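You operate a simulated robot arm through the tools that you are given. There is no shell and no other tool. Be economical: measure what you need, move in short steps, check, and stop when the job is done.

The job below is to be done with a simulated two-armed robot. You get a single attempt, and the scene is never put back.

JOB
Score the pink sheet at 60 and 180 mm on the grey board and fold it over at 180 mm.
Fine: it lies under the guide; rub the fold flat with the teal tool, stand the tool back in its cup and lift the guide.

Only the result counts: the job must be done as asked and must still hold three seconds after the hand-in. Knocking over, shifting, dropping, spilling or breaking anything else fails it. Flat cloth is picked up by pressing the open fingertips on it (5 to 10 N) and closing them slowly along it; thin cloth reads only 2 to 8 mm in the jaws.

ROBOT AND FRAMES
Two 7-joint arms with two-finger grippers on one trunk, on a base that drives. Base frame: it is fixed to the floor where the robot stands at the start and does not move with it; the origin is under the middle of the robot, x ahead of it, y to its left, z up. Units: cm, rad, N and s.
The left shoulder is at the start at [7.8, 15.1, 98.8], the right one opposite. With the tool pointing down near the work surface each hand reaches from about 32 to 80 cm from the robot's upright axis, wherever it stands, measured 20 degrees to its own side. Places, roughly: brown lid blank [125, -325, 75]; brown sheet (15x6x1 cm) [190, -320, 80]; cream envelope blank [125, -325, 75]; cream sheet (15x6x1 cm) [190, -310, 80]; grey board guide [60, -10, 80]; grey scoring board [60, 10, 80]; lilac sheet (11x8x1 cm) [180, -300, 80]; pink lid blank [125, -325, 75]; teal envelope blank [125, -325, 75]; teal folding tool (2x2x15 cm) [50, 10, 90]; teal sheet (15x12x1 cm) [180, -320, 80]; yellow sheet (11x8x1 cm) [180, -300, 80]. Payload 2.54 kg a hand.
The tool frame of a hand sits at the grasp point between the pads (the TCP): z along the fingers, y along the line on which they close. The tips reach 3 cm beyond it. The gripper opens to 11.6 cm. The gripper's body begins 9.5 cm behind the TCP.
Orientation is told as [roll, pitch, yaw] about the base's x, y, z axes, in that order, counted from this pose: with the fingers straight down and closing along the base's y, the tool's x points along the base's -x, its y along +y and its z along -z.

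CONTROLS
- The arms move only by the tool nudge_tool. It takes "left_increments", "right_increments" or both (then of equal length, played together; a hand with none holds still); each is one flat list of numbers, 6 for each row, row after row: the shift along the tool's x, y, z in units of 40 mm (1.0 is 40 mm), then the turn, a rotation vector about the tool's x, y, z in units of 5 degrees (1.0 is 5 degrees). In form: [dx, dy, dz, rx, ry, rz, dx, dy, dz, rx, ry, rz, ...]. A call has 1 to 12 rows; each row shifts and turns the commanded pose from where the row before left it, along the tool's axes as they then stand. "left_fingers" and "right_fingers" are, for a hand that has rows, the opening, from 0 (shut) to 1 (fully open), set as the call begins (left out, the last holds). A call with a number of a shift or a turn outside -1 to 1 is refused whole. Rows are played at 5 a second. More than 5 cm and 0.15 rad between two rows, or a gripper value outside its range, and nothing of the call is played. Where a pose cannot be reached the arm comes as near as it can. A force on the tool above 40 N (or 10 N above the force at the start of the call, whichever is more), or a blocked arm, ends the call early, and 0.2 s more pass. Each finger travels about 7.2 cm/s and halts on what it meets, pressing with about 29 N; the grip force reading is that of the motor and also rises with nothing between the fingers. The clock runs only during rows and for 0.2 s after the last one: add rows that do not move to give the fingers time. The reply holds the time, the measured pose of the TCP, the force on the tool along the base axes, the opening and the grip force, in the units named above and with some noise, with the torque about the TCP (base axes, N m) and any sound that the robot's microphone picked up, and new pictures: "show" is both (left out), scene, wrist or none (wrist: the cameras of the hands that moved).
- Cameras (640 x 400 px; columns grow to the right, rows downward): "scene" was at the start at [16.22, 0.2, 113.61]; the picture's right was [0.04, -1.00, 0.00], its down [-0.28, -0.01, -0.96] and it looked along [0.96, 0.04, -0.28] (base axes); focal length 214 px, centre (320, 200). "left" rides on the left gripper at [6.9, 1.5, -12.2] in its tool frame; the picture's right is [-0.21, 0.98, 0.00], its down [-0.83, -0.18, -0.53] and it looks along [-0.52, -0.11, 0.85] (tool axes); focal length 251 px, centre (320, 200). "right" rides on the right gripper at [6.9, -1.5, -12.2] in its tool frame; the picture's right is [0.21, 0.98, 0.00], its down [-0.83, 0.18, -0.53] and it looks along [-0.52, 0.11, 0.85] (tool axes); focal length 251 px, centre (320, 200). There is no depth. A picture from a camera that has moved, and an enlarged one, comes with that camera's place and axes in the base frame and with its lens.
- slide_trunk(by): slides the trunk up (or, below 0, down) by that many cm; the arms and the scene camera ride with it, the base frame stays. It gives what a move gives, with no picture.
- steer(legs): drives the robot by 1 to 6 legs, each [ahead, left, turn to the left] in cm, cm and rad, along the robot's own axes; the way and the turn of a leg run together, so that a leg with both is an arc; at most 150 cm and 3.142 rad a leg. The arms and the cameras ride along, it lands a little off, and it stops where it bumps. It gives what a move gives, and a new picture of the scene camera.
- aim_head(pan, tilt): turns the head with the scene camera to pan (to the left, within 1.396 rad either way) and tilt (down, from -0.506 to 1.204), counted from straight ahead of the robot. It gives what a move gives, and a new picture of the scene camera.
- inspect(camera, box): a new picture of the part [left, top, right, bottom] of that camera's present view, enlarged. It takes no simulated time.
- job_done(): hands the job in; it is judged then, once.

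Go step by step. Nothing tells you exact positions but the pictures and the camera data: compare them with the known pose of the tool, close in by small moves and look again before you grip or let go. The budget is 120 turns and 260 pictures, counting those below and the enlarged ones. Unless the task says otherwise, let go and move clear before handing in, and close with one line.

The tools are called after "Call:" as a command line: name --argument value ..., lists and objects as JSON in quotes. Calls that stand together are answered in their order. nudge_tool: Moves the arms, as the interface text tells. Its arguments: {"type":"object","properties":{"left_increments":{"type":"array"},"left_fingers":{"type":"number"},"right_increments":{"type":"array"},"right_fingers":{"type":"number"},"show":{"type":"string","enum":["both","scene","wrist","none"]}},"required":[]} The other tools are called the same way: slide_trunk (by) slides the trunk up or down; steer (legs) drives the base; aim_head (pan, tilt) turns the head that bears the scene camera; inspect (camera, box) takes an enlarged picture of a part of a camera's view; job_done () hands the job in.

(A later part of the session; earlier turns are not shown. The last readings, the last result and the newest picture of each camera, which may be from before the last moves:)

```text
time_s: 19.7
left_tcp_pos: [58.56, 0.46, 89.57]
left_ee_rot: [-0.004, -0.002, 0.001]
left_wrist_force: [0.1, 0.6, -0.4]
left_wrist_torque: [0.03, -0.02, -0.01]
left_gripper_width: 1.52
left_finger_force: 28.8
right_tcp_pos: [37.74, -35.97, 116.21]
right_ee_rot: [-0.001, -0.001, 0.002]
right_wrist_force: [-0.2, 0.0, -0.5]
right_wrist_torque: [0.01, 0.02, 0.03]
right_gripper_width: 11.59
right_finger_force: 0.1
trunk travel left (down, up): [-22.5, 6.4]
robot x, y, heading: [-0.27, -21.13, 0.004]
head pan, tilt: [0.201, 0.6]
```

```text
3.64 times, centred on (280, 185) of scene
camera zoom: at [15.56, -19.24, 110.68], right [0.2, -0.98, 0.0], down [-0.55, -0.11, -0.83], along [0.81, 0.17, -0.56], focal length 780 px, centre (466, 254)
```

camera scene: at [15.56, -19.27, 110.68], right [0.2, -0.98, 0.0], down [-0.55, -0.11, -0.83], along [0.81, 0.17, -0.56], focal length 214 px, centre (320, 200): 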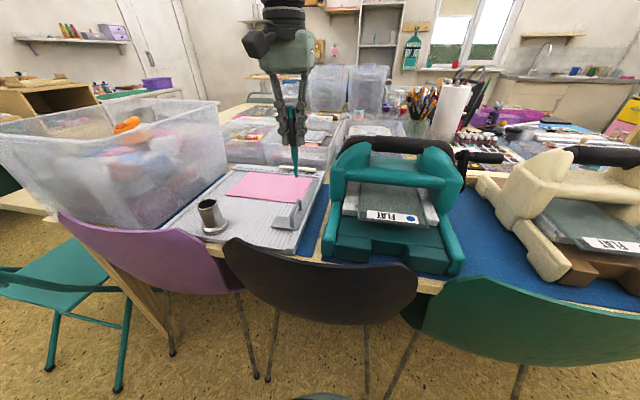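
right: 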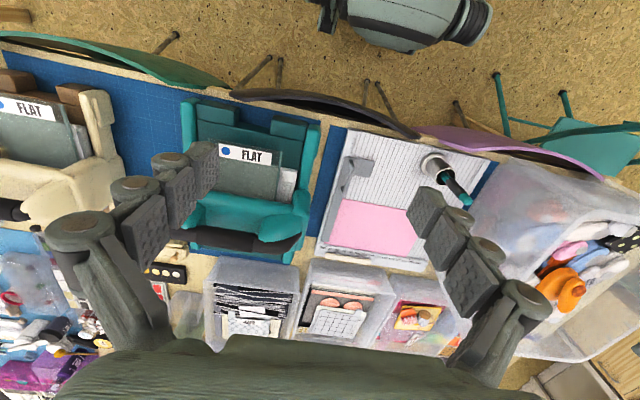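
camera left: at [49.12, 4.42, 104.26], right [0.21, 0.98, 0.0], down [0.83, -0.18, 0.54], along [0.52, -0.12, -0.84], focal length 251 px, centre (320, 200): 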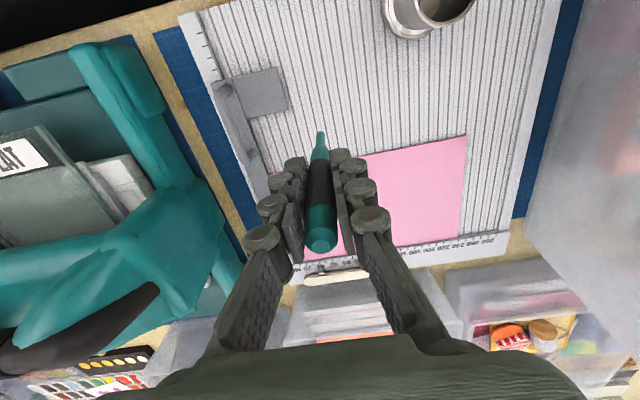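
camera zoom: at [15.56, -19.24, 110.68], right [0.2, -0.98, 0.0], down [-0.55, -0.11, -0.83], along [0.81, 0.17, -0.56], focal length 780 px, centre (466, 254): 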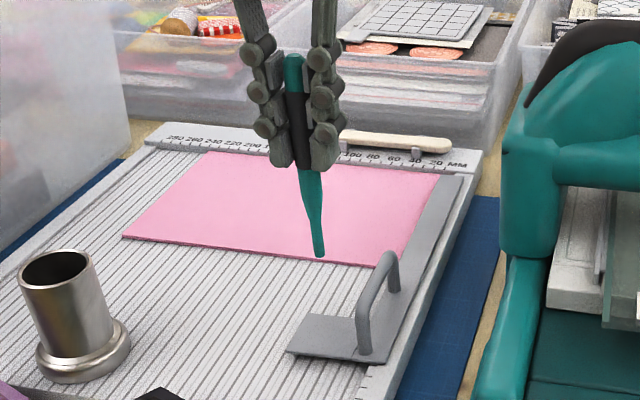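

I'll zoom in tighter to count grooves from the guide to the tip.

Call:
inspect --camera "left" --box '[255, 80, 365, 165]'

Call:
inspect --camera "scene" --box '[265, 175, 325, 220]'

Call:
inspect --camera "left" --box '[260, 200, 400, 290]'

```text
4.71 times, centred on (310, 122) of left
camera zoom: at [51.58, 2.01, 101.88], right [0.21, 0.98, 0.0], down [0.83, -0.18, 0.54], along [0.52, -0.12, -0.84], focal length 1183 px, centre (367, 565)
```

zoom: 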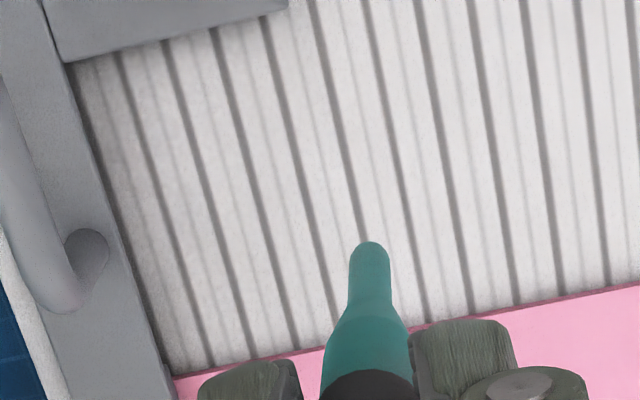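

```text
8.89 times, centred on (295, 198) of scene
camera zoom: at [15.56, -19.24, 110.68], right [0.2, -0.98, 0.0], down [-0.55, -0.11, -0.83], along [0.81, 0.17, -0.56], focal length 1906 px, centre (542, 222)
```

zoom: 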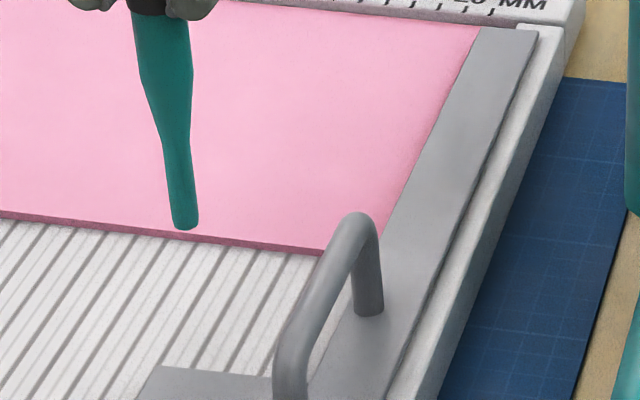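

```text
4.44 times, centred on (330, 245) of left
camera zoom: at [51.58, 2.01, 101.88], right [0.21, 0.98, 0.0], down [0.83, -0.18, 0.54], along [0.52, -0.12, -0.84], focal length 1118 px, centre (276, 0)
```

zoom: 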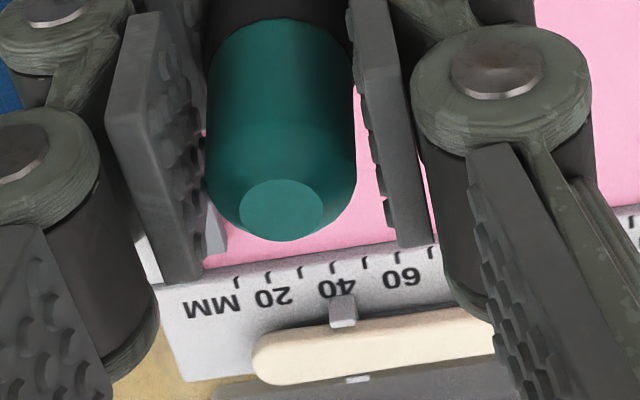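

Groove #5 right of the guide edge is the 60 mm groove (coordinates agree: y≈0.5), and the tip is right over its line. I move over the sheet's near edge and lower gently.

Call:
nudge_tool --left_increments '[-0.65, 0.0, 0, 0, 0, 0, 0, 0, 0.2, 0, 0, 0, 0, 0, 0.15, 0, 0, 0, 0, 0, 0, 0, 0, 0]' --show "none"

Call:
inspect --camera "left" --box '[255, 80, 365, 165]'

Call:
inspect --camera "scene" --box '[255, 165, 325, 220]'

```text
time_s: 20.7
left_tcp_pos: [61.02, 0.57, 88.22]
left_ee_rot: [-0.003, -0.001, 0.002]
left_wrist_force: [-1.3, 0.1, -0.6]
left_wrist_torque: [0.02, 0.01, 0.0]
left_gripper_width: 1.53
left_finger_force: 29.0
right_tcp_pos: [37.82, -35.96, 116.34]
right_ee_rot: [0.0, 0.001, 0.002]
right_wrist_force: [0.0, 0.0, 0.3]
right_wrist_torque: [0.0, -0.02, 0.01]
right_gripper_width: 11.58
right_finger_force: 0.1
trunk travel left (down, up): [-22.5, 6.4]
robot x, y, heading: [0.36, -20.58, 0.003]
head pan, tilt: [0.201, 0.6]
```

```text
4.71 times, centred on (310, 122) of left
camera zoom: at [54.17, 2.0, 100.49], right [0.21, 0.98, 0.0], down [0.83, -0.18, 0.54], along [0.52, -0.12, -0.84], focal length 1183 px, centre (367, 565)
```

zoom: 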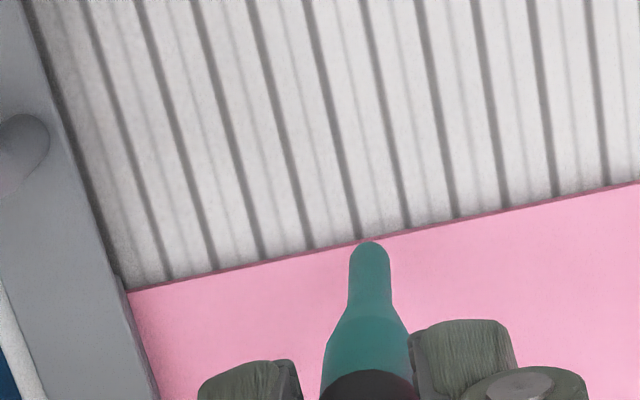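

```text
7.27 times, centred on (290, 192) of scene
camera zoom: at [15.56, -19.24, 110.68], right [0.2, -0.98, 0.0], down [-0.55, -0.11, -0.83], along [0.81, 0.17, -0.56], focal length 1560 px, centre (538, 254)
```

zoom: 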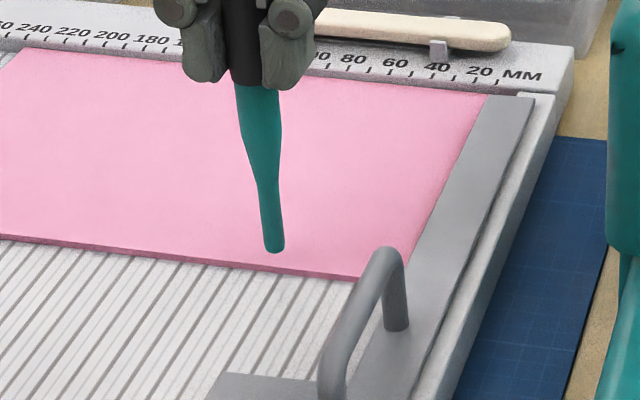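

The tip is over groove 60's continuation at the sheet's near edge. Lower in 2 mm steps to contact.

Call:
nudge_tool --left_increments '[-0.1, 0, 0, 0, 0, 0, 0, 0, 0.06, 0, 0, 0, 0, 0, 0.06, 0, 0, 0, 0, 0, 0.05, 0, 0, 0, 0, 0, 0, 0, 0, 0]' --show "none"

Call:
inspect --camera "scene" --box '[255, 165, 325, 220]'

```text
time_s: 21.9
left_tcp_pos: [61.51, 0.31, 87.49]
left_ee_rot: [-0.003, -0.001, 0.002]
left_wrist_force: [-0.7, 0.6, 0.8]
left_wrist_torque: [0.0, 0.02, -0.01]
left_gripper_width: 1.52
left_finger_force: 28.9
right_tcp_pos: [37.89, -35.97, 116.25]
right_ee_rot: [0.0, 0.0, 0.003]
right_wrist_force: [-0.5, 0.4, -0.1]
right_wrist_torque: [-0.02, 0.0, -0.01]
right_gripper_width: 11.59
right_finger_force: 0.1
trunk travel left (down, up): [-22.5, 6.4]
robot x, y, heading: [-0.01, -20.93, 0.003]
head pan, tilt: [0.201, 0.6]
```

```text
7.27 times, centred on (290, 192) of scene
camera zoom: at [15.55, -19.24, 110.68], right [0.2, -0.98, 0.0], down [-0.55, -0.11, -0.83], along [0.81, 0.17, -0.56], focal length 1560 px, centre (538, 254)
```

zoom: 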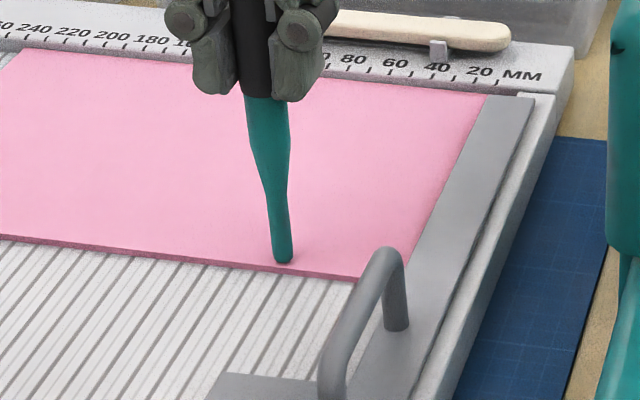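

Call:
nudge_tool --left_increments '[0, 0, 0.05, 0, 0, 0, 0, 0, 0.05, 0, 0, 0, 0, 0, 0, 0, 0, 0]' --show "none"

Call:
inspect --camera "left" --box '[255, 80, 365, 165]'

```text
time_s: 22.7
left_tcp_pos: [61.36, 0.26, 87.45]
left_ee_rot: [-0.004, -0.007, 0.002]
left_wrist_force: [0.9, -0.2, 16.7]
left_wrist_torque: [0.0, -0.12, -0.01]
left_gripper_width: 1.52
left_finger_force: 28.6
right_tcp_pos: [37.68, -35.95, 116.48]
right_ee_rot: [0.0, -0.004, 0.001]
right_wrist_force: [-0.2, 0.4, 0.1]
right_wrist_torque: [-0.03, 0.01, -0.01]
right_gripper_width: 11.61
right_finger_force: 0.0
trunk travel left (down, up): [-22.5, 6.4]
robot x, y, heading: [-0.12, -21.1, 0.005]
head pan, tilt: [0.201, 0.6]
```

```text
4.71 times, centred on (310, 122) of left
camera zoom: at [54.43, 1.87, 99.7], right [0.21, 0.98, 0.0], down [0.82, -0.18, 0.54], along [0.53, -0.12, -0.84], focal length 1183 px, centre (367, 565)
```

zoom: 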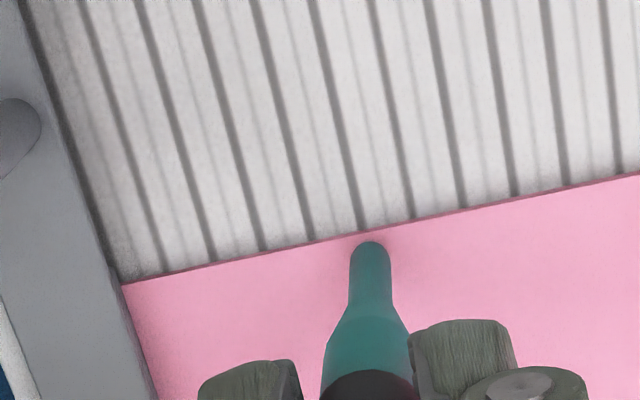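

Contact at TCP z≈87.45 with 16.7 N, aligned with groove 60. I ease a bit and push along the groove away from me, in two halves.

Call:
nudge_tool --left_increments '[0, 0, -0.02, 0, 0, 0, -0.16, 0.0024, 0, 0, 0, 0, -0.16, 0.0024, 0, 0, 0, 0, -0.16, 0.0024, 0, 0, 0, 0, -0.16, 0.0024, 0, 0, 0, 0, -0.16, 0.0024, 0, 0, 0, 0, -0.16, 0.0024, 0, 0, 0, 0, -0.16, 0.0024, 0, 0, 0, 0, -0.16, 0.0024, 0, 0, 0, 0, -0.16, 0.0024, 0, 0, 0, 0, -0.16, 0.0024, 0, 0, 0, 0]' --show "none"

Call:
inspect --camera "left" --box '[220, 60, 440, 220]'

Call:
inspect --camera "scene" --box '[225, 150, 335, 230]'

```text
time_s: 25.1
left_tcp_pos: [65.62, 1.7, 87.51]
left_ee_rot: [-0.003, -0.007, 0.003]
left_wrist_force: [-2.6, -3.4, 13.5]
left_wrist_torque: [-0.43, 0.16, -0.01]
left_gripper_width: 1.54
left_finger_force: 28.9
left hand out of reach, approached as far as the arm can: row 8, 9, 10, 11
right_tcp_pos: [37.71, -36.01, 116.38]
right_ee_rot: [0.0, -0.002, 0.001]
right_wrist_force: [-0.1, 0.1, -0.1]
right_wrist_torque: [-0.01, 0.02, 0.02]
right_gripper_width: 11.58
right_finger_force: 0.0
trunk travel left (down, up): [-22.5, 6.4]
robot x, y, heading: [0.05, -20.6, 0.007]
head pan, tilt: [0.201, 0.6]
```

```text
2.50 times, centred on (330, 140) of left
camera zoom: at [58.66, 3.23, 99.64], right [0.21, 0.98, 0.0], down [0.82, -0.18, 0.54], along [0.53, -0.12, -0.84], focal length 629 px, centre (295, 350)
```

zoom: 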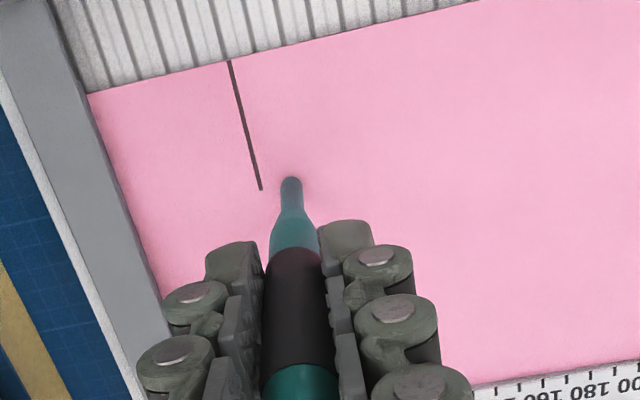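

```text
5.00 times, centred on (280, 190) of scene
camera zoom: at [15.42, -19.3, 110.7], right [0.2, -0.98, 0.0], down [-0.55, -0.11, -0.83], along [0.81, 0.17, -0.56], focal length 1072 px, centre (520, 250)
```

zoom: 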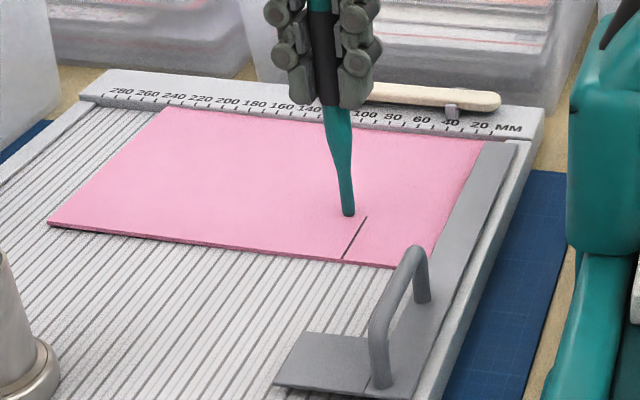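

The score shows as a dark line exactly in groove 60, but the arm ran out of reach at x≈66 (it stopped marking there). I lift, raise the trunk, and will tilt the tool forward to reach the far edge.

Call:
nudge_tool --left_increments '[0, 0, -0.5, 0, 0, 0, 0.5, -0.2, -0.5, 0, 0, 0, 0, 0, 0, 0, 0, 0]' --show "none"

Call:
slide_trunk --by 6.3

Call:
nudge_tool --left_increments '[0, 0, 0.5, 0, -0.8, 0, 0, 0, 0.5, 0, -0.8, 0, 0, 0, 0.4, 0, -0.8, 0, 0, 0, 0.3, 0, -0.8, 0, 0, 0, 0, 0, 0, 0]' --show "both"

```text
time_s: 25.9
left_tcp_pos: [63.82, 1.09, 91.23]
left_ee_rot: [-0.002, 0.0, 0.002]
left_wrist_force: [0.0, 0.1, -0.3]
left_wrist_torque: [-0.01, -0.02, -0.05]
left_gripper_width: 1.52
left_finger_force: 29.1
right_tcp_pos: [37.83, -35.84, 116.22]
right_ee_rot: [-0.001, -0.001, 0.002]
right_wrist_force: [1.1, 0.2, -1.0]
right_wrist_torque: [0.03, 0.0, 0.02]
right_gripper_width: 11.59
right_finger_force: 0.1
trunk travel left (down, up): [-22.5, 6.4]
robot x, y, heading: [0.28, -20.95, -0.0]
head pan, tilt: [0.201, 0.6]
```

```text
time_s: 27.0
left_tcp_pos: [63.63, 0.96, 97.48]
left_ee_rot: [-0.001, -0.001, 0.003]
left_wrist_force: [-0.6, -0.8, -0.7]
left_wrist_torque: [0.0, -0.02, 0.0]
left_gripper_width: 1.52
left_finger_force: 28.8
right_tcp_pos: [37.83, -35.89, 122.53]
right_ee_rot: [-0.001, -0.002, 0.002]
right_wrist_force: [0.4, -0.2, 0.6]
right_wrist_torque: [0.01, 0.01, 0.0]
right_gripper_width: 11.59
right_finger_force: 0.0
trunk travel left (down, up): [-28.8, 0.1]
robot x, y, heading: [0.21, -20.96, 0.007]
head pan, tilt: [0.201, 0.6]
```

```text
time_s: 28.2
left_tcp_pos: [64.23, 1.03, 90.73]
left_ee_rot: [0.0, -0.282, 0.005]
left_wrist_force: [0.2, -0.6, -0.5]
left_wrist_torque: [-0.01, -0.02, -0.02]
left_gripper_width: 1.53
left_finger_force: 29.1
right_tcp_pos: [37.95, -35.93, 122.63]
right_ee_rot: [-0.001, 0.001, 0.003]
right_wrist_force: [0.7, -0.5, -0.2]
right_wrist_torque: [-0.01, -0.01, -0.04]
right_gripper_width: 11.6
right_finger_force: 0.1
trunk travel left (down, up): [-28.8, 0.1]
robot x, y, heading: [0.24, -21.02, 0.001]
head pan, tilt: [0.201, 0.6]
camera scene: at [15.56, -19.24, 116.98], right [0.2, -0.98, 0.0], down [-0.55, -0.11, -0.83], along [0.81, 0.17, -0.56], focal length 214 px, centre (320, 200)
camera left: at [54.27, 2.55, 100.64], right [0.2, 0.98, 0.06], down [0.64, -0.18, 0.74], along [0.74, -0.11, -0.67], focal length 251 px, centre (320, 200)
```

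scene: 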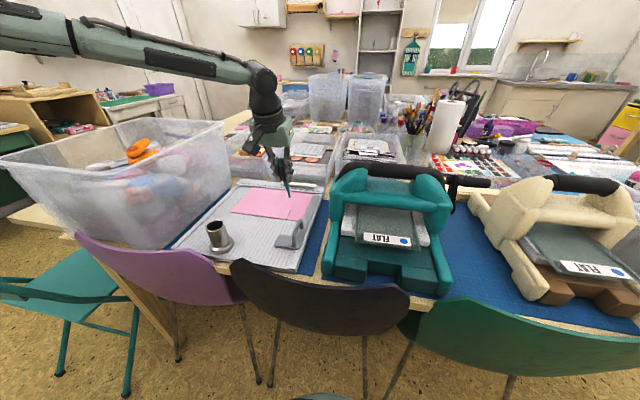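
left: 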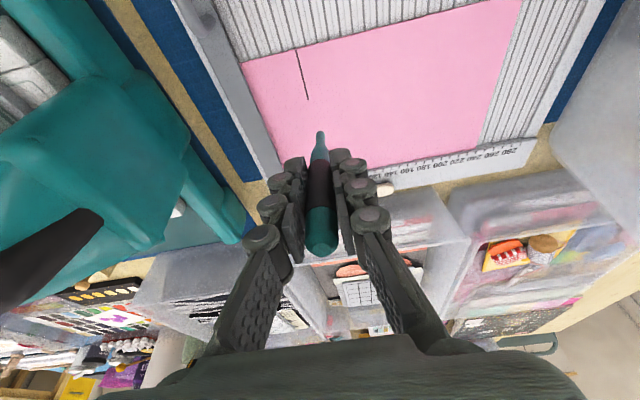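

Tilted 16° with new reach. I place the tip back just before the end of the score, slightly above the sheet, and check the alignment.

Call:
nudge_tool --left_increments '[0.35, -0.16, 0.13, 0, 0, 0, 0.35, 0, 0.4, 0, 0, 0, 0, 0, 0, 0, 0, 0]' --show "none"

Call:
inspect --camera "left" --box '[255, 70, 385, 165]'

Call:
inspect --camera "scene" --box '[240, 165, 330, 230]'

```text
time_s: 29.0
left_tcp_pos: [62.26, 0.37, 88.1]
left_ee_rot: [-0.002, -0.281, 0.004]
left_wrist_force: [0.3, -0.5, -1.0]
left_wrist_torque: [-0.01, -0.01, -0.02]
left_gripper_width: 1.52
left_finger_force: 29.0
right_tcp_pos: [37.85, -35.88, 122.49]
right_ee_rot: [-0.001, 0.0, 0.001]
right_wrist_force: [1.1, -0.4, -0.2]
right_wrist_torque: [0.01, 0.01, 0.01]
right_gripper_width: 11.6
right_finger_force: 0.1
trunk travel left (down, up): [-28.8, 0.1]
robot x, y, heading: [-0.16, -21.05, 0.001]
head pan, tilt: [0.201, 0.6]
```

```text
4.21 times, centred on (320, 118) of left
camera zoom: at [52.21, 1.92, 97.92], right [0.2, 0.98, 0.06], down [0.65, -0.18, 0.74], along [0.74, -0.11, -0.67], focal length 1059 px, centre (320, 547)
```

zoom: 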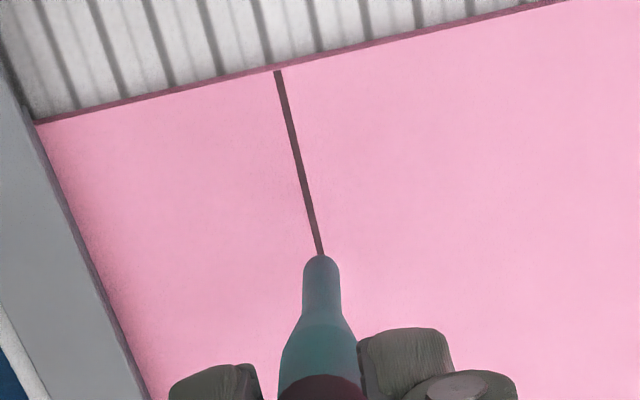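

```text
6.15 times, centred on (285, 198) of scene
camera zoom: at [15.56, -19.25, 116.98], right [0.2, -0.98, 0.0], down [-0.55, -0.11, -0.83], along [0.81, 0.17, -0.56], focal length 1320 px, centre (535, 215)
```

zoom: 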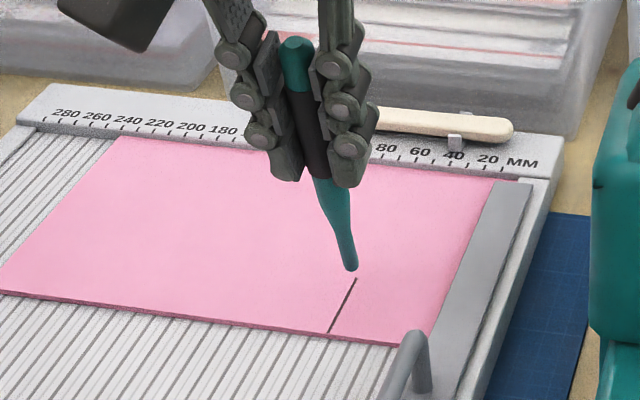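

The tip is right on the scored line. Lower to contact (vertical base motion).

Call:
nudge_tool --left_increments '[0.04, 0, 0.13, 0, 0, 0, 0.02, 0, 0.06, 0, 0, 0, 0, 0, 0, 0, 0, 0]' --show "none"

```text
time_s: 29.8
left_tcp_pos: [62.26, 0.5, 87.33]
left_ee_rot: [-0.001, -0.281, 0.003]
left_wrist_force: [-0.2, 0.6, -0.4]
left_wrist_torque: [0.01, -0.01, -0.02]
left_gripper_width: 1.54
left_finger_force: 29.1
right_tcp_pos: [37.95, -35.89, 122.59]
right_ee_rot: [0.001, 0.001, 0.003]
right_wrist_force: [-0.2, 0.9, 0.3]
right_wrist_torque: [-0.03, -0.02, -0.01]
right_gripper_width: 11.62
right_finger_force: 0.0
trunk travel left (down, up): [-28.8, 0.1]
robot x, y, heading: [-0.04, -20.83, 0.001]
head pan, tilt: [0.201, 0.6]
```

Call:
nudge_tool --left_increments '[0.02, 0, 0.07, 0, 0, 0, 0.02, 0, 0.06, 0, 0, 0, 0, 0, 0, 0, 0, 0]' --show "none"

Call:
inspect --camera "left" --box '[255, 70, 385, 165]'

```text
time_s: 30.6
left_tcp_pos: [62.24, 0.4, 86.92]
left_ee_rot: [-0.003, -0.285, 0.002]
left_wrist_force: [-0.7, 1.5, 13.4]
left_wrist_torque: [0.12, -0.29, 0.03]
left_gripper_width: 1.53
left_finger_force: 29.5
right_tcp_pos: [37.68, -36.04, 122.65]
right_ee_rot: [0.001, -0.001, 0.001]
right_wrist_force: [0.5, 0.0, 0.6]
right_wrist_torque: [0.01, 0.02, 0.02]
right_gripper_width: 11.6
right_finger_force: 0.0
trunk travel left (down, up): [-28.8, 0.1]
robot x, y, heading: [0.04, -20.78, 0.006]
head pan, tilt: [0.201, 0.6]
```

```text
4.21 times, centred on (320, 118) of left
camera zoom: at [52.17, 1.93, 96.79], right [0.2, 0.98, 0.06], down [0.64, -0.18, 0.75], along [0.74, -0.12, -0.66], focal length 1059 px, centre (320, 547)
```

zoom: 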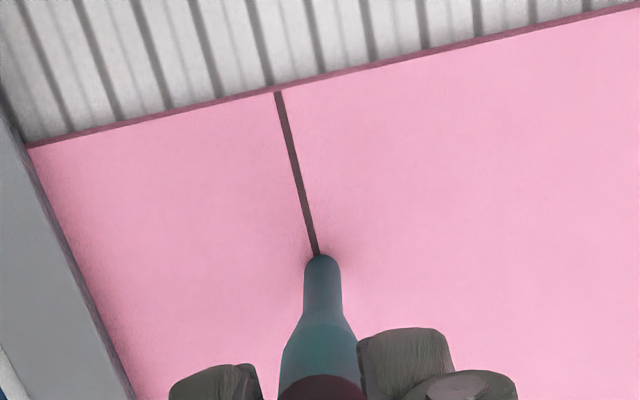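

On the line at 13 N. Push forward along the groove for 5.5 cm and check.

Call:
nudge_tool --left_increments '[-0.132, 0.002, 0.038, 0, 0, 0, -0.132, 0.002, 0.038, 0, 0, 0, -0.132, 0.002, 0.038, 0, 0, 0, -0.132, 0.002, 0.038, 0, 0, 0, -0.132, 0.002, 0.038, 0, 0, 0, -0.132, 0.002, 0.038, 0, 0, 0, -0.132, 0.002, 0.038, 0, 0, 0, -0.132, 0.002, 0.038, 0, 0, 0, -0.132, 0.002, 0.038, 0, 0, 0, -0.132, 0.002, 0.038, 0, 0, 0]' --show "none"

Call:
inspect --camera "left" --box '[220, 30, 400, 170]'

Call:
inspect --camera "scene" --box '[240, 165, 330, 230]'

```text
time_s: 32.8
left_tcp_pos: [67.46, 0.33, 86.93]
left_ee_rot: [-0.002, -0.284, 0.003]
left_wrist_force: [-5.6, -1.7, 15.3]
left_wrist_torque: [-0.28, 0.07, -0.07]
left_gripper_width: 1.54
left_finger_force: 29.4
right_tcp_pos: [37.69, -36.06, 122.61]
right_ee_rot: [0.001, -0.002, 0.002]
right_wrist_force: [-0.4, -0.4, 0.3]
right_wrist_torque: [-0.01, 0.0, 0.0]
right_gripper_width: 11.62
right_finger_force: 0.1
trunk travel left (down, up): [-28.8, 0.1]
robot x, y, heading: [0.08, -20.73, -0.001]
head pan, tilt: [0.201, 0.6]
```

```text
2.86 times, centred on (310, 100) of left
camera zoom: at [57.57, 1.87, 96.76], right [0.2, 0.98, 0.06], down [0.64, -0.18, 0.74], along [0.74, -0.11, -0.67], focal length 718 px, centre (349, 486)
```

zoom: 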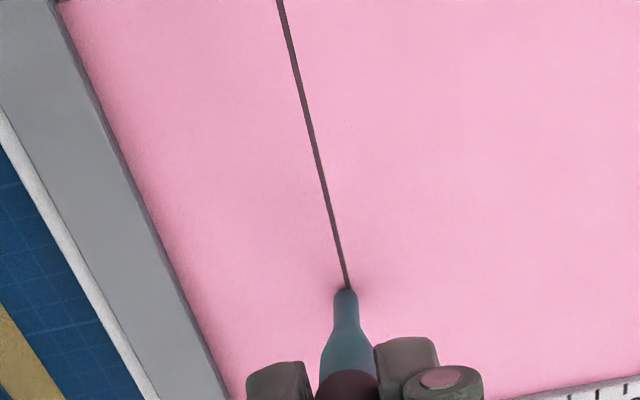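

```text
6.15 times, centred on (285, 198) of scene
camera zoom: at [15.36, -19.31, 117.02], right [0.2, -0.98, 0.0], down [-0.55, -0.11, -0.83], along [0.81, 0.17, -0.56], focal length 1320 px, centre (535, 215)
```

zoom: 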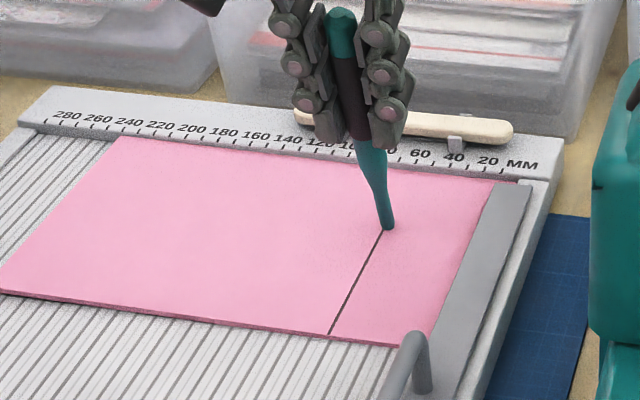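

Perfect line. Continue to the far edge.

Call:
nudge_tool --left_increments '[-0.136, 0, 0.039, 0, 0, 0, -0.136, 0, 0.039, 0, 0, 0, -0.136, 0, 0.039, 0, 0, 0, -0.136, 0, 0.039, 0, 0, 0, -0.136, 0, 0.039, 0, 0, 0, -0.136, 0, 0.039, 0, 0, 0, -0.136, 0, 0.039, 0, 0, 0, -0.136, 0, 0.039, 0, 0, 0]' --show "none"

Call:
inspect --camera "left" --box '[220, 30, 400, 170]'

Call:
inspect --camera "scene" --box '[240, 165, 330, 230]'

```text
time_s: 34.6
left_tcp_pos: [70.8, 1.21, 87.03]
left_ee_rot: [-0.003, -0.283, 0.001]
left_wrist_force: [-1.3, -1.4, 5.8]
left_wrist_torque: [-0.21, -0.07, -0.05]
left_gripper_width: 1.52
left_finger_force: 28.8
left hand out of reach, approached as far as the arm can: row 6, 7, 8
right_tcp_pos: [37.77, -35.92, 122.56]
right_ee_rot: [0.001, -0.002, 0.003]
right_wrist_force: [-0.6, 1.1, 0.1]
right_wrist_torque: [0.0, -0.01, 0.03]
right_gripper_width: 11.61
right_finger_force: 0.1
trunk travel left (down, up): [-28.8, 0.1]
robot x, y, heading: [0.1, -20.8, -0.001]
head pan, tilt: [0.201, 0.6]
```

```text
2.86 times, centred on (310, 100) of left
camera zoom: at [60.96, 2.71, 96.8], right [0.2, 0.98, 0.06], down [0.64, -0.18, 0.74], along [0.74, -0.12, -0.67], focal length 718 px, centre (349, 486)
```

zoom: 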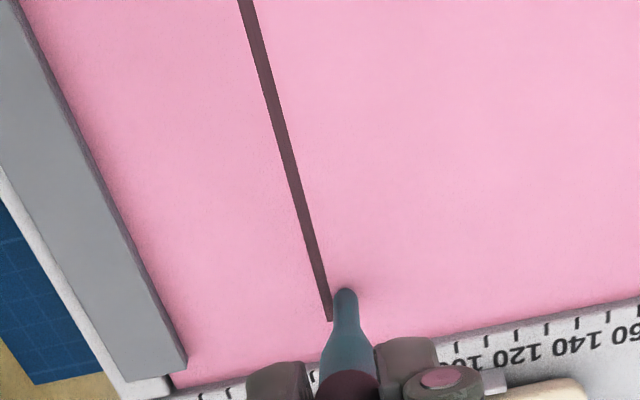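

```text
6.15 times, centred on (285, 198) of scene
camera zoom: at [15.49, -19.27, 116.98], right [0.2, -0.98, 0.0], down [-0.55, -0.11, -0.83], along [0.81, 0.17, -0.56], focal length 1320 px, centre (535, 215)
```

zoom: 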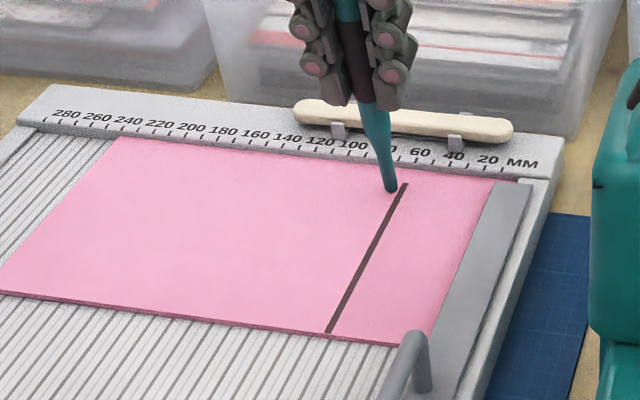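

The line has thickened (score registered) and runs to within ~1 cm of the far edge. I'll tilt the tool further and finish that last bit.

Call:
nudge_tool --left_increments '[-0.14, 0, -0.48, 0, 0, 0, 0.72, -0.22, -0.21, 0, 0, 0, 0, 0, 0, 0, -1, 0, 0, 0, 0, 0, -1, 0, 0, 0, 0, 0, -1, 0, 0.21, 0, 0.34, 0, 0, 0, 0, 0, 0, 0, 0, 0]' --show "none"

Call:
inspect --camera "left" --box '[220, 30, 400, 170]'

Call:
inspect --camera "scene" --box '[240, 165, 330, 230]'

```text
time_s: 36.2
left_tcp_pos: [67.97, 0.39, 87.36]
left_ee_rot: [-0.003, -0.542, 0.004]
left_wrist_force: [0.3, -0.2, 0.0]
left_wrist_torque: [0.01, 0.03, -0.02]
left_gripper_width: 1.53
left_finger_force: 28.4
right_tcp_pos: [37.91, -35.84, 122.56]
right_ee_rot: [0.001, 0.001, 0.001]
right_wrist_force: [0.2, 0.4, -0.5]
right_wrist_torque: [0.02, -0.01, 0.01]
right_gripper_width: 11.59
right_finger_force: 0.0
trunk travel left (down, up): [-28.8, 0.1]
robot x, y, heading: [0.14, -20.58, -0.001]
head pan, tilt: [0.201, 0.6]
```

```text
2.86 times, centred on (310, 100) of left
camera zoom: at [55.84, 1.9, 94.38], right [0.18, 0.98, 0.11], down [0.43, -0.18, 0.88], along [0.88, -0.11, -0.45], focal length 718 px, centre (349, 486)
```

zoom: 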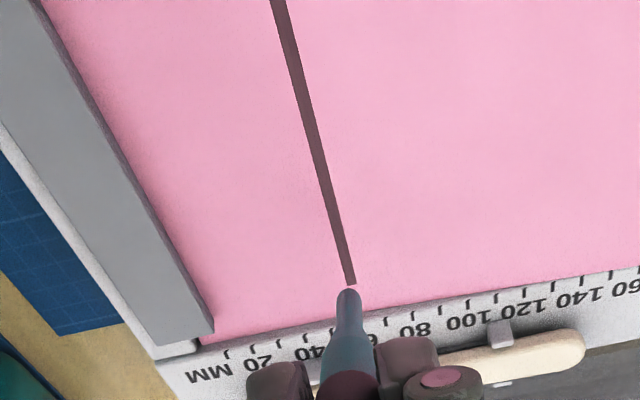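

```text
6.15 times, centred on (285, 198) of scene
camera zoom: at [15.55, -19.24, 116.98], right [0.2, -0.98, 0.0], down [-0.55, -0.11, -0.83], along [0.81, 0.17, -0.56], focal length 1320 px, centre (535, 215)
```

zoom: 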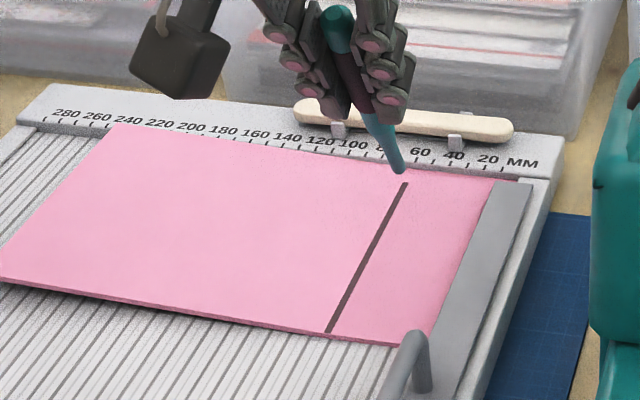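

Interesting: the part left of the score sprang up slightly. The tip is over the line's end; lower, then push the last centimetres.

Call:
nudge_tool --left_increments '[0.1, 0, 0.17, 0, 0, 0, 0.05, 0, 0.085, 0, 0, 0, 0.03, 0, 0.045, 0, 0, 0, 0, 0, 0, 0, 0, 0]' --show "none"

Call:
inspect --camera "left" --box '[220, 30, 400, 170]'

```text
time_s: 37.2
left_tcp_pos: [67.96, 0.39, 85.97]
left_ee_rot: [-0.003, -0.544, 0.002]
left_wrist_force: [-0.2, 0.0, 0.3]
left_wrist_torque: [0.01, 0.02, 0.02]
left_gripper_width: 1.52
left_finger_force: 29.2
right_tcp_pos: [37.86, -35.98, 122.54]
right_ee_rot: [0.0, 0.0, 0.001]
right_wrist_force: [-0.1, 0.4, -0.1]
right_wrist_torque: [0.02, 0.01, -0.02]
right_gripper_width: 11.6
right_finger_force: 0.2
trunk travel left (down, up): [-28.8, 0.1]
robot x, y, heading: [0.04, -20.82, -0.003]
head pan, tilt: [0.201, 0.6]
```

```text
2.86 times, centred on (310, 100) of left
camera zoom: at [55.82, 1.86, 92.92], right [0.18, 0.98, 0.11], down [0.43, -0.18, 0.88], along [0.88, -0.11, -0.45], focal length 718 px, centre (349, 486)
```

zoom: 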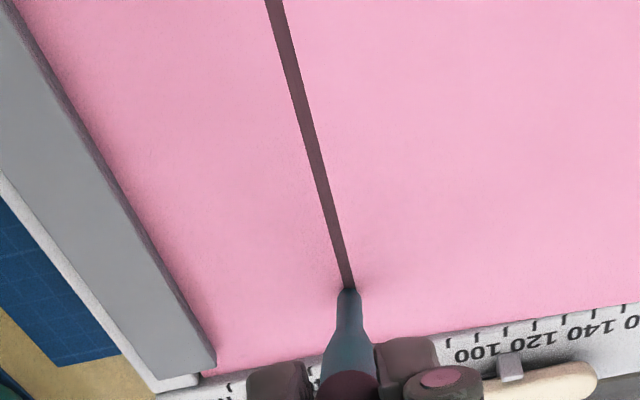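

Touching now; press a little and push to the lip.

Call:
nudge_tool --left_increments '[0.03, 0, 0.055, 0, 0, 0, -0.12, 0, 0.073, 0, 0, 0, -0.12, 0, 0.073, 0, 0, 0, -0.11, 0, 0.067, 0, 0, 0, -0.05, 0, 0.03, 0, 0, 0]' --show "none"

Call:
inspect --camera "left" --box '[220, 30, 400, 170]'

Call:
inspect --camera "scene" --box '[220, 155, 330, 230]'

```text
time_s: 38.4
left_tcp_pos: [69.93, 0.26, 85.86]
left_ee_rot: [-0.006, -0.544, 0.004]
left_wrist_force: [-1.2, -1.3, 4.3]
left_wrist_torque: [-0.05, -0.14, -0.05]
left_gripper_width: 1.51
left_finger_force: 29.0
right_tcp_pos: [37.8, -35.94, 122.58]
right_ee_rot: [0.001, -0.001, 0.002]
right_wrist_force: [-0.5, 0.0, 0.1]
right_wrist_torque: [-0.02, 0.02, 0.03]
right_gripper_width: 11.61
right_finger_force: 0.0
trunk travel left (down, up): [-28.8, 0.1]
robot x, y, heading: [0.2, -21.07, 0.0]
head pan, tilt: [0.201, 0.6]
```

```text
2.86 times, centred on (310, 100) of left
camera zoom: at [57.73, 1.82, 92.79], right [0.18, 0.98, 0.11], down [0.43, -0.18, 0.88], along [0.88, -0.11, -0.45], focal length 718 px, centre (349, 486)
```

zoom: 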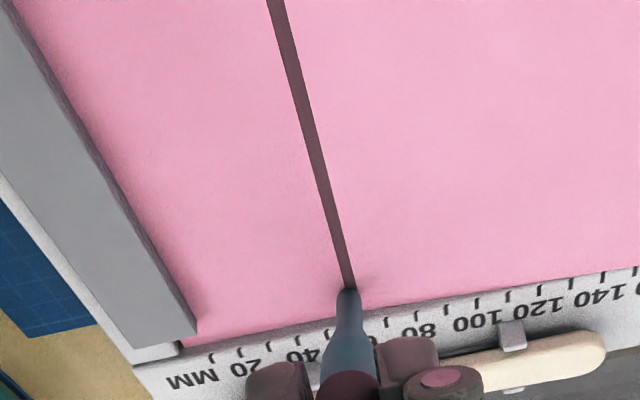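

```text
5.33 times, centred on (275, 192) of scene
camera zoom: at [15.5, -19.26, 116.99], right [0.2, -0.98, 0.0], down [-0.55, -0.11, -0.83], along [0.81, 0.17, -0.56], focal length 1144 px, centre (560, 240)
```

zoom: 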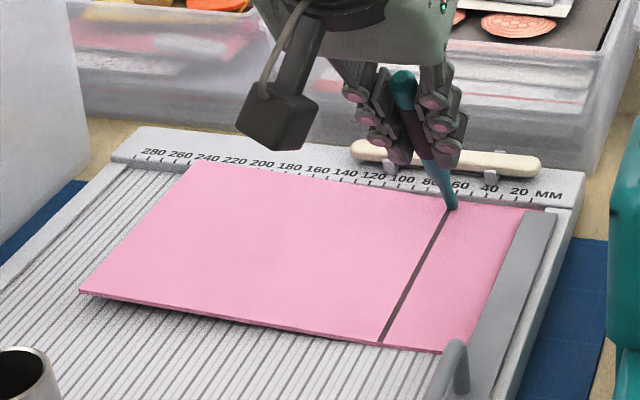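

Groove 60 is scored edge to edge. I lift, and drive back left 10.5 cm for groove 180.

Call:
nudge_tool --left_increments '[-0.3, 0, -0.5, 0, 0, 0, -0.35, 0, -0.57, 0, 0, 0]' --show "none"

Call:
steer --legs '[[0, 10.5, 0]]'

```text
time_s: 39.0
left_tcp_pos: [69.9, 0.26, 90.7]
left_ee_rot: [-0.005, -0.542, 0.002]
left_wrist_force: [0.0, -0.5, -0.3]
left_wrist_torque: [-0.04, -0.03, -0.03]
left_gripper_width: 1.56
left_finger_force: 29.6
right_tcp_pos: [37.84, -35.91, 122.63]
right_ee_rot: [0.0, -0.001, 0.002]
right_wrist_force: [0.0, 0.3, 0.4]
right_wrist_torque: [0.01, 0.02, -0.02]
right_gripper_width: 11.61
right_finger_force: 0.0
trunk travel left (down, up): [-28.8, 0.1]
robot x, y, heading: [0.28, -20.89, 0.001]
head pan, tilt: [0.201, 0.6]
```

```text
time_s: 40.6
left_tcp_pos: [69.95, 10.63, 90.66]
left_ee_rot: [-0.004, -0.544, 0.001]
left_wrist_force: [0.1, 0.8, -0.6]
left_wrist_torque: [-0.02, 0.02, 0.0]
left_gripper_width: 1.51
left_finger_force: 29.2
right_tcp_pos: [37.79, -25.58, 122.55]
right_ee_rot: [0.001, -0.001, 0.001]
right_wrist_force: [0.7, 0.1, -0.4]
right_wrist_torque: [-0.07, 0.02, 0.0]
right_gripper_width: 11.59
right_finger_force: 0.1
trunk travel left (down, up): [-28.8, 0.1]
robot x, y, heading: [-0.61, -10.54, 0.001]
head pan, tilt: [0.201, 0.6]
camera scene: at [15.56, -8.81, 116.98], right [0.2, -0.98, 0.0], down [-0.55, -0.11, -0.82], along [0.81, 0.16, -0.57], focal length 214 px, centre (320, 200)
```

scene: 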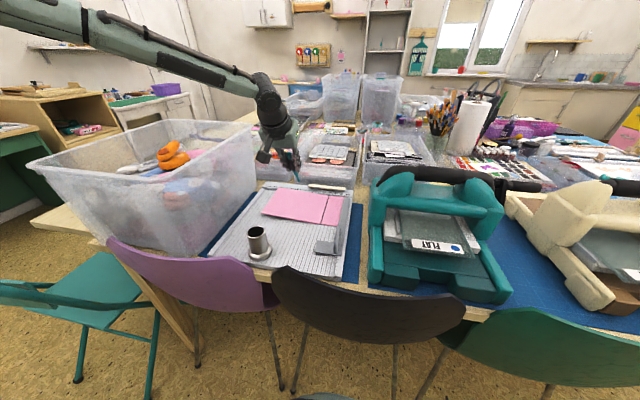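

Call:
nudge_tool --left_increments '[0.75, 0.1, -0.455, 0, 0, 0, 0.75, 0.1, -0.455, 0, 0, 0, 0.75, 0.1, -0.455, 0, 0, 0, 0.75, 0.11, -0.455, 0, 0, 0, 0.25, 0, 0.41, 0, 0, 0, 0, 0, 0, 0, 0, 0]' --show "none"

Call:
inspect --camera "left" --box '[200, 40, 420, 200]'

Call:
inspect --camera "scene" --box '[240, 160, 360, 250]'

```text
time_s: 42.0
left_tcp_pos: [55.87, 12.15, 88.71]
left_ee_rot: [-0.003, -0.543, 0.001]
left_wrist_force: [-1.3, 0.6, -0.1]
left_wrist_torque: [0.02, 0.02, 0.01]
left_gripper_width: 1.54
left_finger_force: 28.7
right_tcp_pos: [37.86, -25.53, 122.63]
right_ee_rot: [0.0, 0.001, 0.001]
right_wrist_force: [0.0, 1.5, -0.5]
right_wrist_torque: [0.02, -0.01, 0.0]
right_gripper_width: 11.61
right_finger_force: 0.0
trunk travel left (down, up): [-28.8, 0.1]
robot x, y, heading: [-0.19, -10.87, -0.001]
head pan, tilt: [0.201, 0.6]
```

```text
2.50 times, centred on (310, 120) of left
camera zoom: at [43.73, 13.63, 95.7], right [0.18, 0.98, 0.11], down [0.43, -0.18, 0.88], along [0.88, -0.12, -0.45], focal length 629 px, centre (345, 400)
```

zoom: 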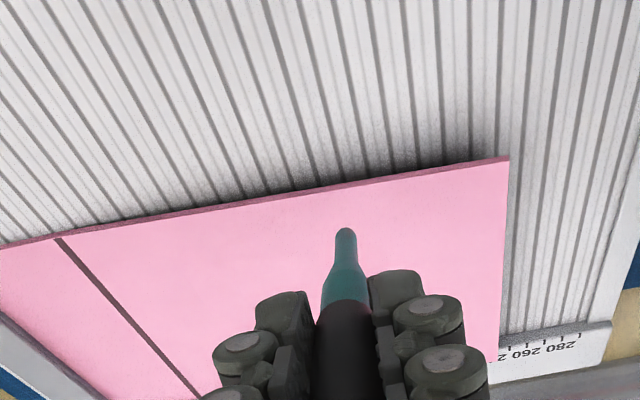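

```text
4.44 times, centred on (300, 205) of scene
camera zoom: at [15.54, -8.84, 116.98], right [0.2, -0.98, 0.0], down [-0.55, -0.11, -0.83], along [0.81, 0.16, -0.56], focal length 953 px, centre (409, 178)
```

zoom: 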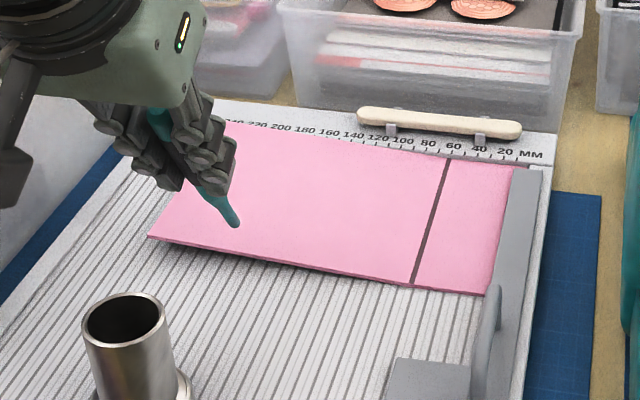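

The tip is near the 180 line. I nudge y by 1.5 mm and lower so the sprung-up sheet is pressed to the board.

Call:
nudge_tool --left_increments '[0.12, 0.035, 0.2, 0, 0, 0, 0.12, 0, 0.2, 0, 0, 0, 0.11, 0, 0.18, 0, 0, 0, 0, 0, 0, 0, 0, 0]' --show "none"

Call:
inspect --camera "left" --box '[230, 60, 390, 180]'

Call:
inspect --camera "scene" --box '[240, 160, 360, 250]'

```text
time_s: 43.0
left_tcp_pos: [55.89, 12.37, 86.11]
left_ee_rot: [-0.004, -0.542, 0.003]
left_wrist_force: [0.6, -0.6, 0.0]
left_wrist_torque: [0.02, -0.02, 0.02]
left_gripper_width: 1.54
left_finger_force: 28.8
right_tcp_pos: [37.77, -25.54, 122.54]
right_ee_rot: [-0.001, 0.0, 0.0]
right_wrist_force: [0.2, 0.1, 0.8]
right_wrist_torque: [0.01, 0.01, 0.0]
right_gripper_width: 11.59
right_finger_force: 0.0
trunk travel left (down, up): [-28.8, 0.1]
robot x, y, heading: [0.05, -10.52, -0.001]
head pan, tilt: [0.201, 0.6]
```

```text
3.33 times, centred on (310, 120) of left
camera zoom: at [43.73, 13.94, 93.08], right [0.18, 0.98, 0.11], down [0.43, -0.18, 0.88], along [0.88, -0.12, -0.45], focal length 838 px, centre (353, 467)
```

zoom: 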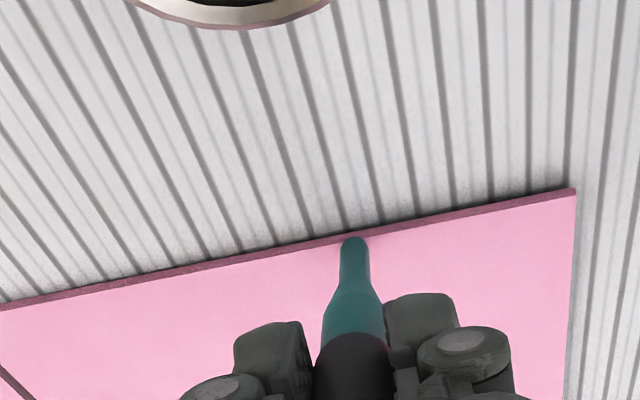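

```text
4.44 times, centred on (300, 205) of scene
camera zoom: at [15.56, -8.84, 116.98], right [0.2, -0.98, 0.0], down [-0.55, -0.11, -0.83], along [0.81, 0.16, -0.56], focal length 953 px, centre (409, 178)
```

zoom: 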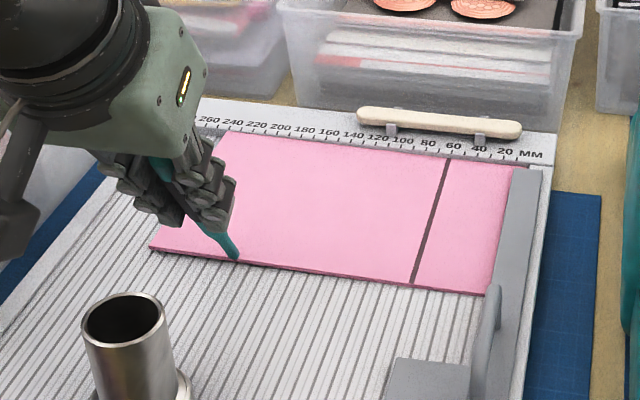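

Counting from the sheet's 240 edge, the tip sits on groove 180. Press and check force.

Call:
nudge_tool --left_increments '[0.0, 0, 0.07, 0, 0, 0, 0.035, -0.01, 0.055, 0, 0, 0, 0, 0, 0, 0, 0, 0]' --show "none"

Call:
inspect --camera "left" --box '[290, 80, 390, 150]'

```text
time_s: 43.8
left_tcp_pos: [56.01, 12.41, 85.76]
left_ee_rot: [-0.001, -0.548, 0.001]
left_wrist_force: [-0.8, 2.2, 11.5]
left_wrist_torque: [0.16, -0.54, 0.09]
left_gripper_width: 1.55
left_finger_force: 29.4
right_tcp_pos: [37.65, -25.65, 122.61]
right_ee_rot: [0.0, -0.001, 0.0]
right_wrist_force: [1.1, -0.4, -0.1]
right_wrist_torque: [0.0, -0.02, -0.01]
right_gripper_width: 11.6
right_finger_force: 0.1
trunk travel left (down, up): [-28.8, 0.1]
robot x, y, heading: [-0.18, -10.59, 0.002]
head pan, tilt: [0.201, 0.6]
```

```text
5.71 times, centred on (340, 115) of left
camera zoom: at [43.85, 13.93, 92.72], right [0.18, 0.98, 0.11], down [0.43, -0.18, 0.89], along [0.89, -0.12, -0.45], focal length 1437 px, centre (206, 686)
```

zoom: 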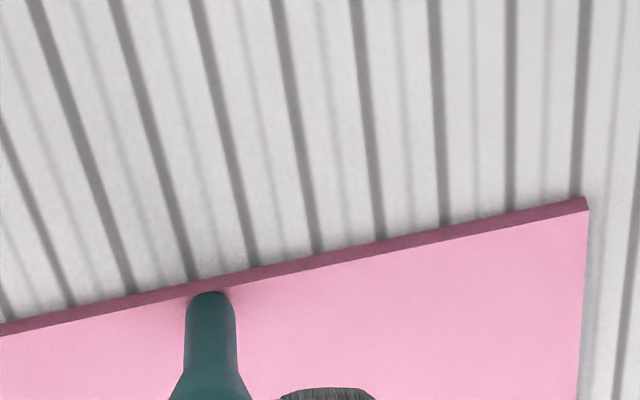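

The tip is ~1.6 mm left of groove 180's centre, so I slide it over 1.5 mm and then push a short stretch.

Call:
nudge_tool --left_increments '[0, -0.04, 0, 0, 0, 0, -0.05, 0, 0.03, 0, 0, 0, -0.107, 0, 0.065, 0, 0, 0, -0.107, 0, 0.065, 0, 0, 0, -0.107, 0, 0.065, 0, 0, 0]' --show "none"

Call:
inspect --camera "left" --box '[270, 60, 390, 150]'

```text
time_s: 45.0
left_tcp_pos: [57.66, 12.12, 85.68]
left_ee_rot: [-0.002, -0.546, 0.001]
left_wrist_force: [-3.9, 0.1, 15.6]
left_wrist_torque: [-0.07, -0.42, -0.05]
left_gripper_width: 1.54
left_finger_force: 29.2
right_tcp_pos: [37.49, -25.62, 122.65]
right_ee_rot: [-0.002, -0.001, 0.0]
right_wrist_force: [0.1, -0.7, -0.4]
right_wrist_torque: [0.03, -0.02, -0.01]
right_gripper_width: 11.6
right_finger_force: 0.1
trunk travel left (down, up): [-28.8, 0.1]
robot x, y, heading: [-0.04, -10.81, 0.001]
head pan, tilt: [0.201, 0.6]
```

```text
4.44 times, centred on (330, 105) of left
camera zoom: at [45.52, 13.65, 92.68], right [0.18, 0.98, 0.11], down [0.43, -0.18, 0.89], along [0.88, -0.12, -0.45], focal length 1118 px, centre (276, 622)
```

zoom: 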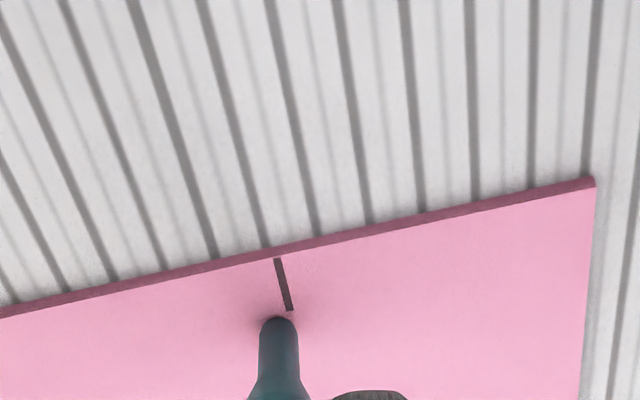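

The mark follows the true 180 line, so my original y≈12.4 was right; I lift slightly, go back 1 cm, restore y, and press again.

Call:
nudge_tool --left_increments '[-0.1, 0, -0.17, 0, 0, 0, 0.214, 0.072, -0.13, 0, 0, 0, 0.1, 0, 0.17, 0, 0, 0, 0, 0, 0, 0, 0, 0]' --show "none"

Call:
inspect --camera "left" --box '[270, 60, 390, 150]'

```text
time_s: 46.0
left_tcp_pos: [56.88, 12.36, 85.72]
left_ee_rot: [-0.002, -0.545, 0.002]
left_wrist_force: [-1.3, 1.7, 8.6]
left_wrist_torque: [0.22, -0.35, 0.13]
left_gripper_width: 1.54
left_finger_force: 28.8
right_tcp_pos: [37.79, -25.59, 122.69]
right_ee_rot: [-0.001, -0.001, 0.0]
right_wrist_force: [0.3, 0.9, 0.4]
right_wrist_torque: [0.03, -0.02, 0.02]
right_gripper_width: 11.6
right_finger_force: 0.1
trunk travel left (down, up): [-28.8, 0.1]
robot x, y, heading: [-0.12, -10.55, 0.002]
head pan, tilt: [0.201, 0.6]
```

```text
4.44 times, centred on (330, 105) of left
camera zoom: at [44.62, 14.01, 92.71], right [0.18, 0.98, 0.11], down [0.43, -0.18, 0.89], along [0.88, -0.12, -0.45], focal length 1118 px, centre (276, 622)
```

zoom: 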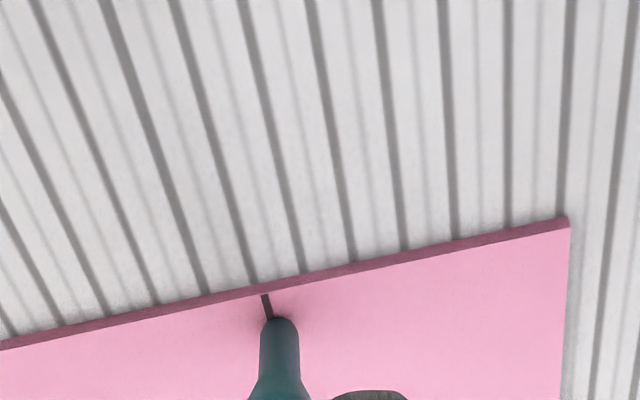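

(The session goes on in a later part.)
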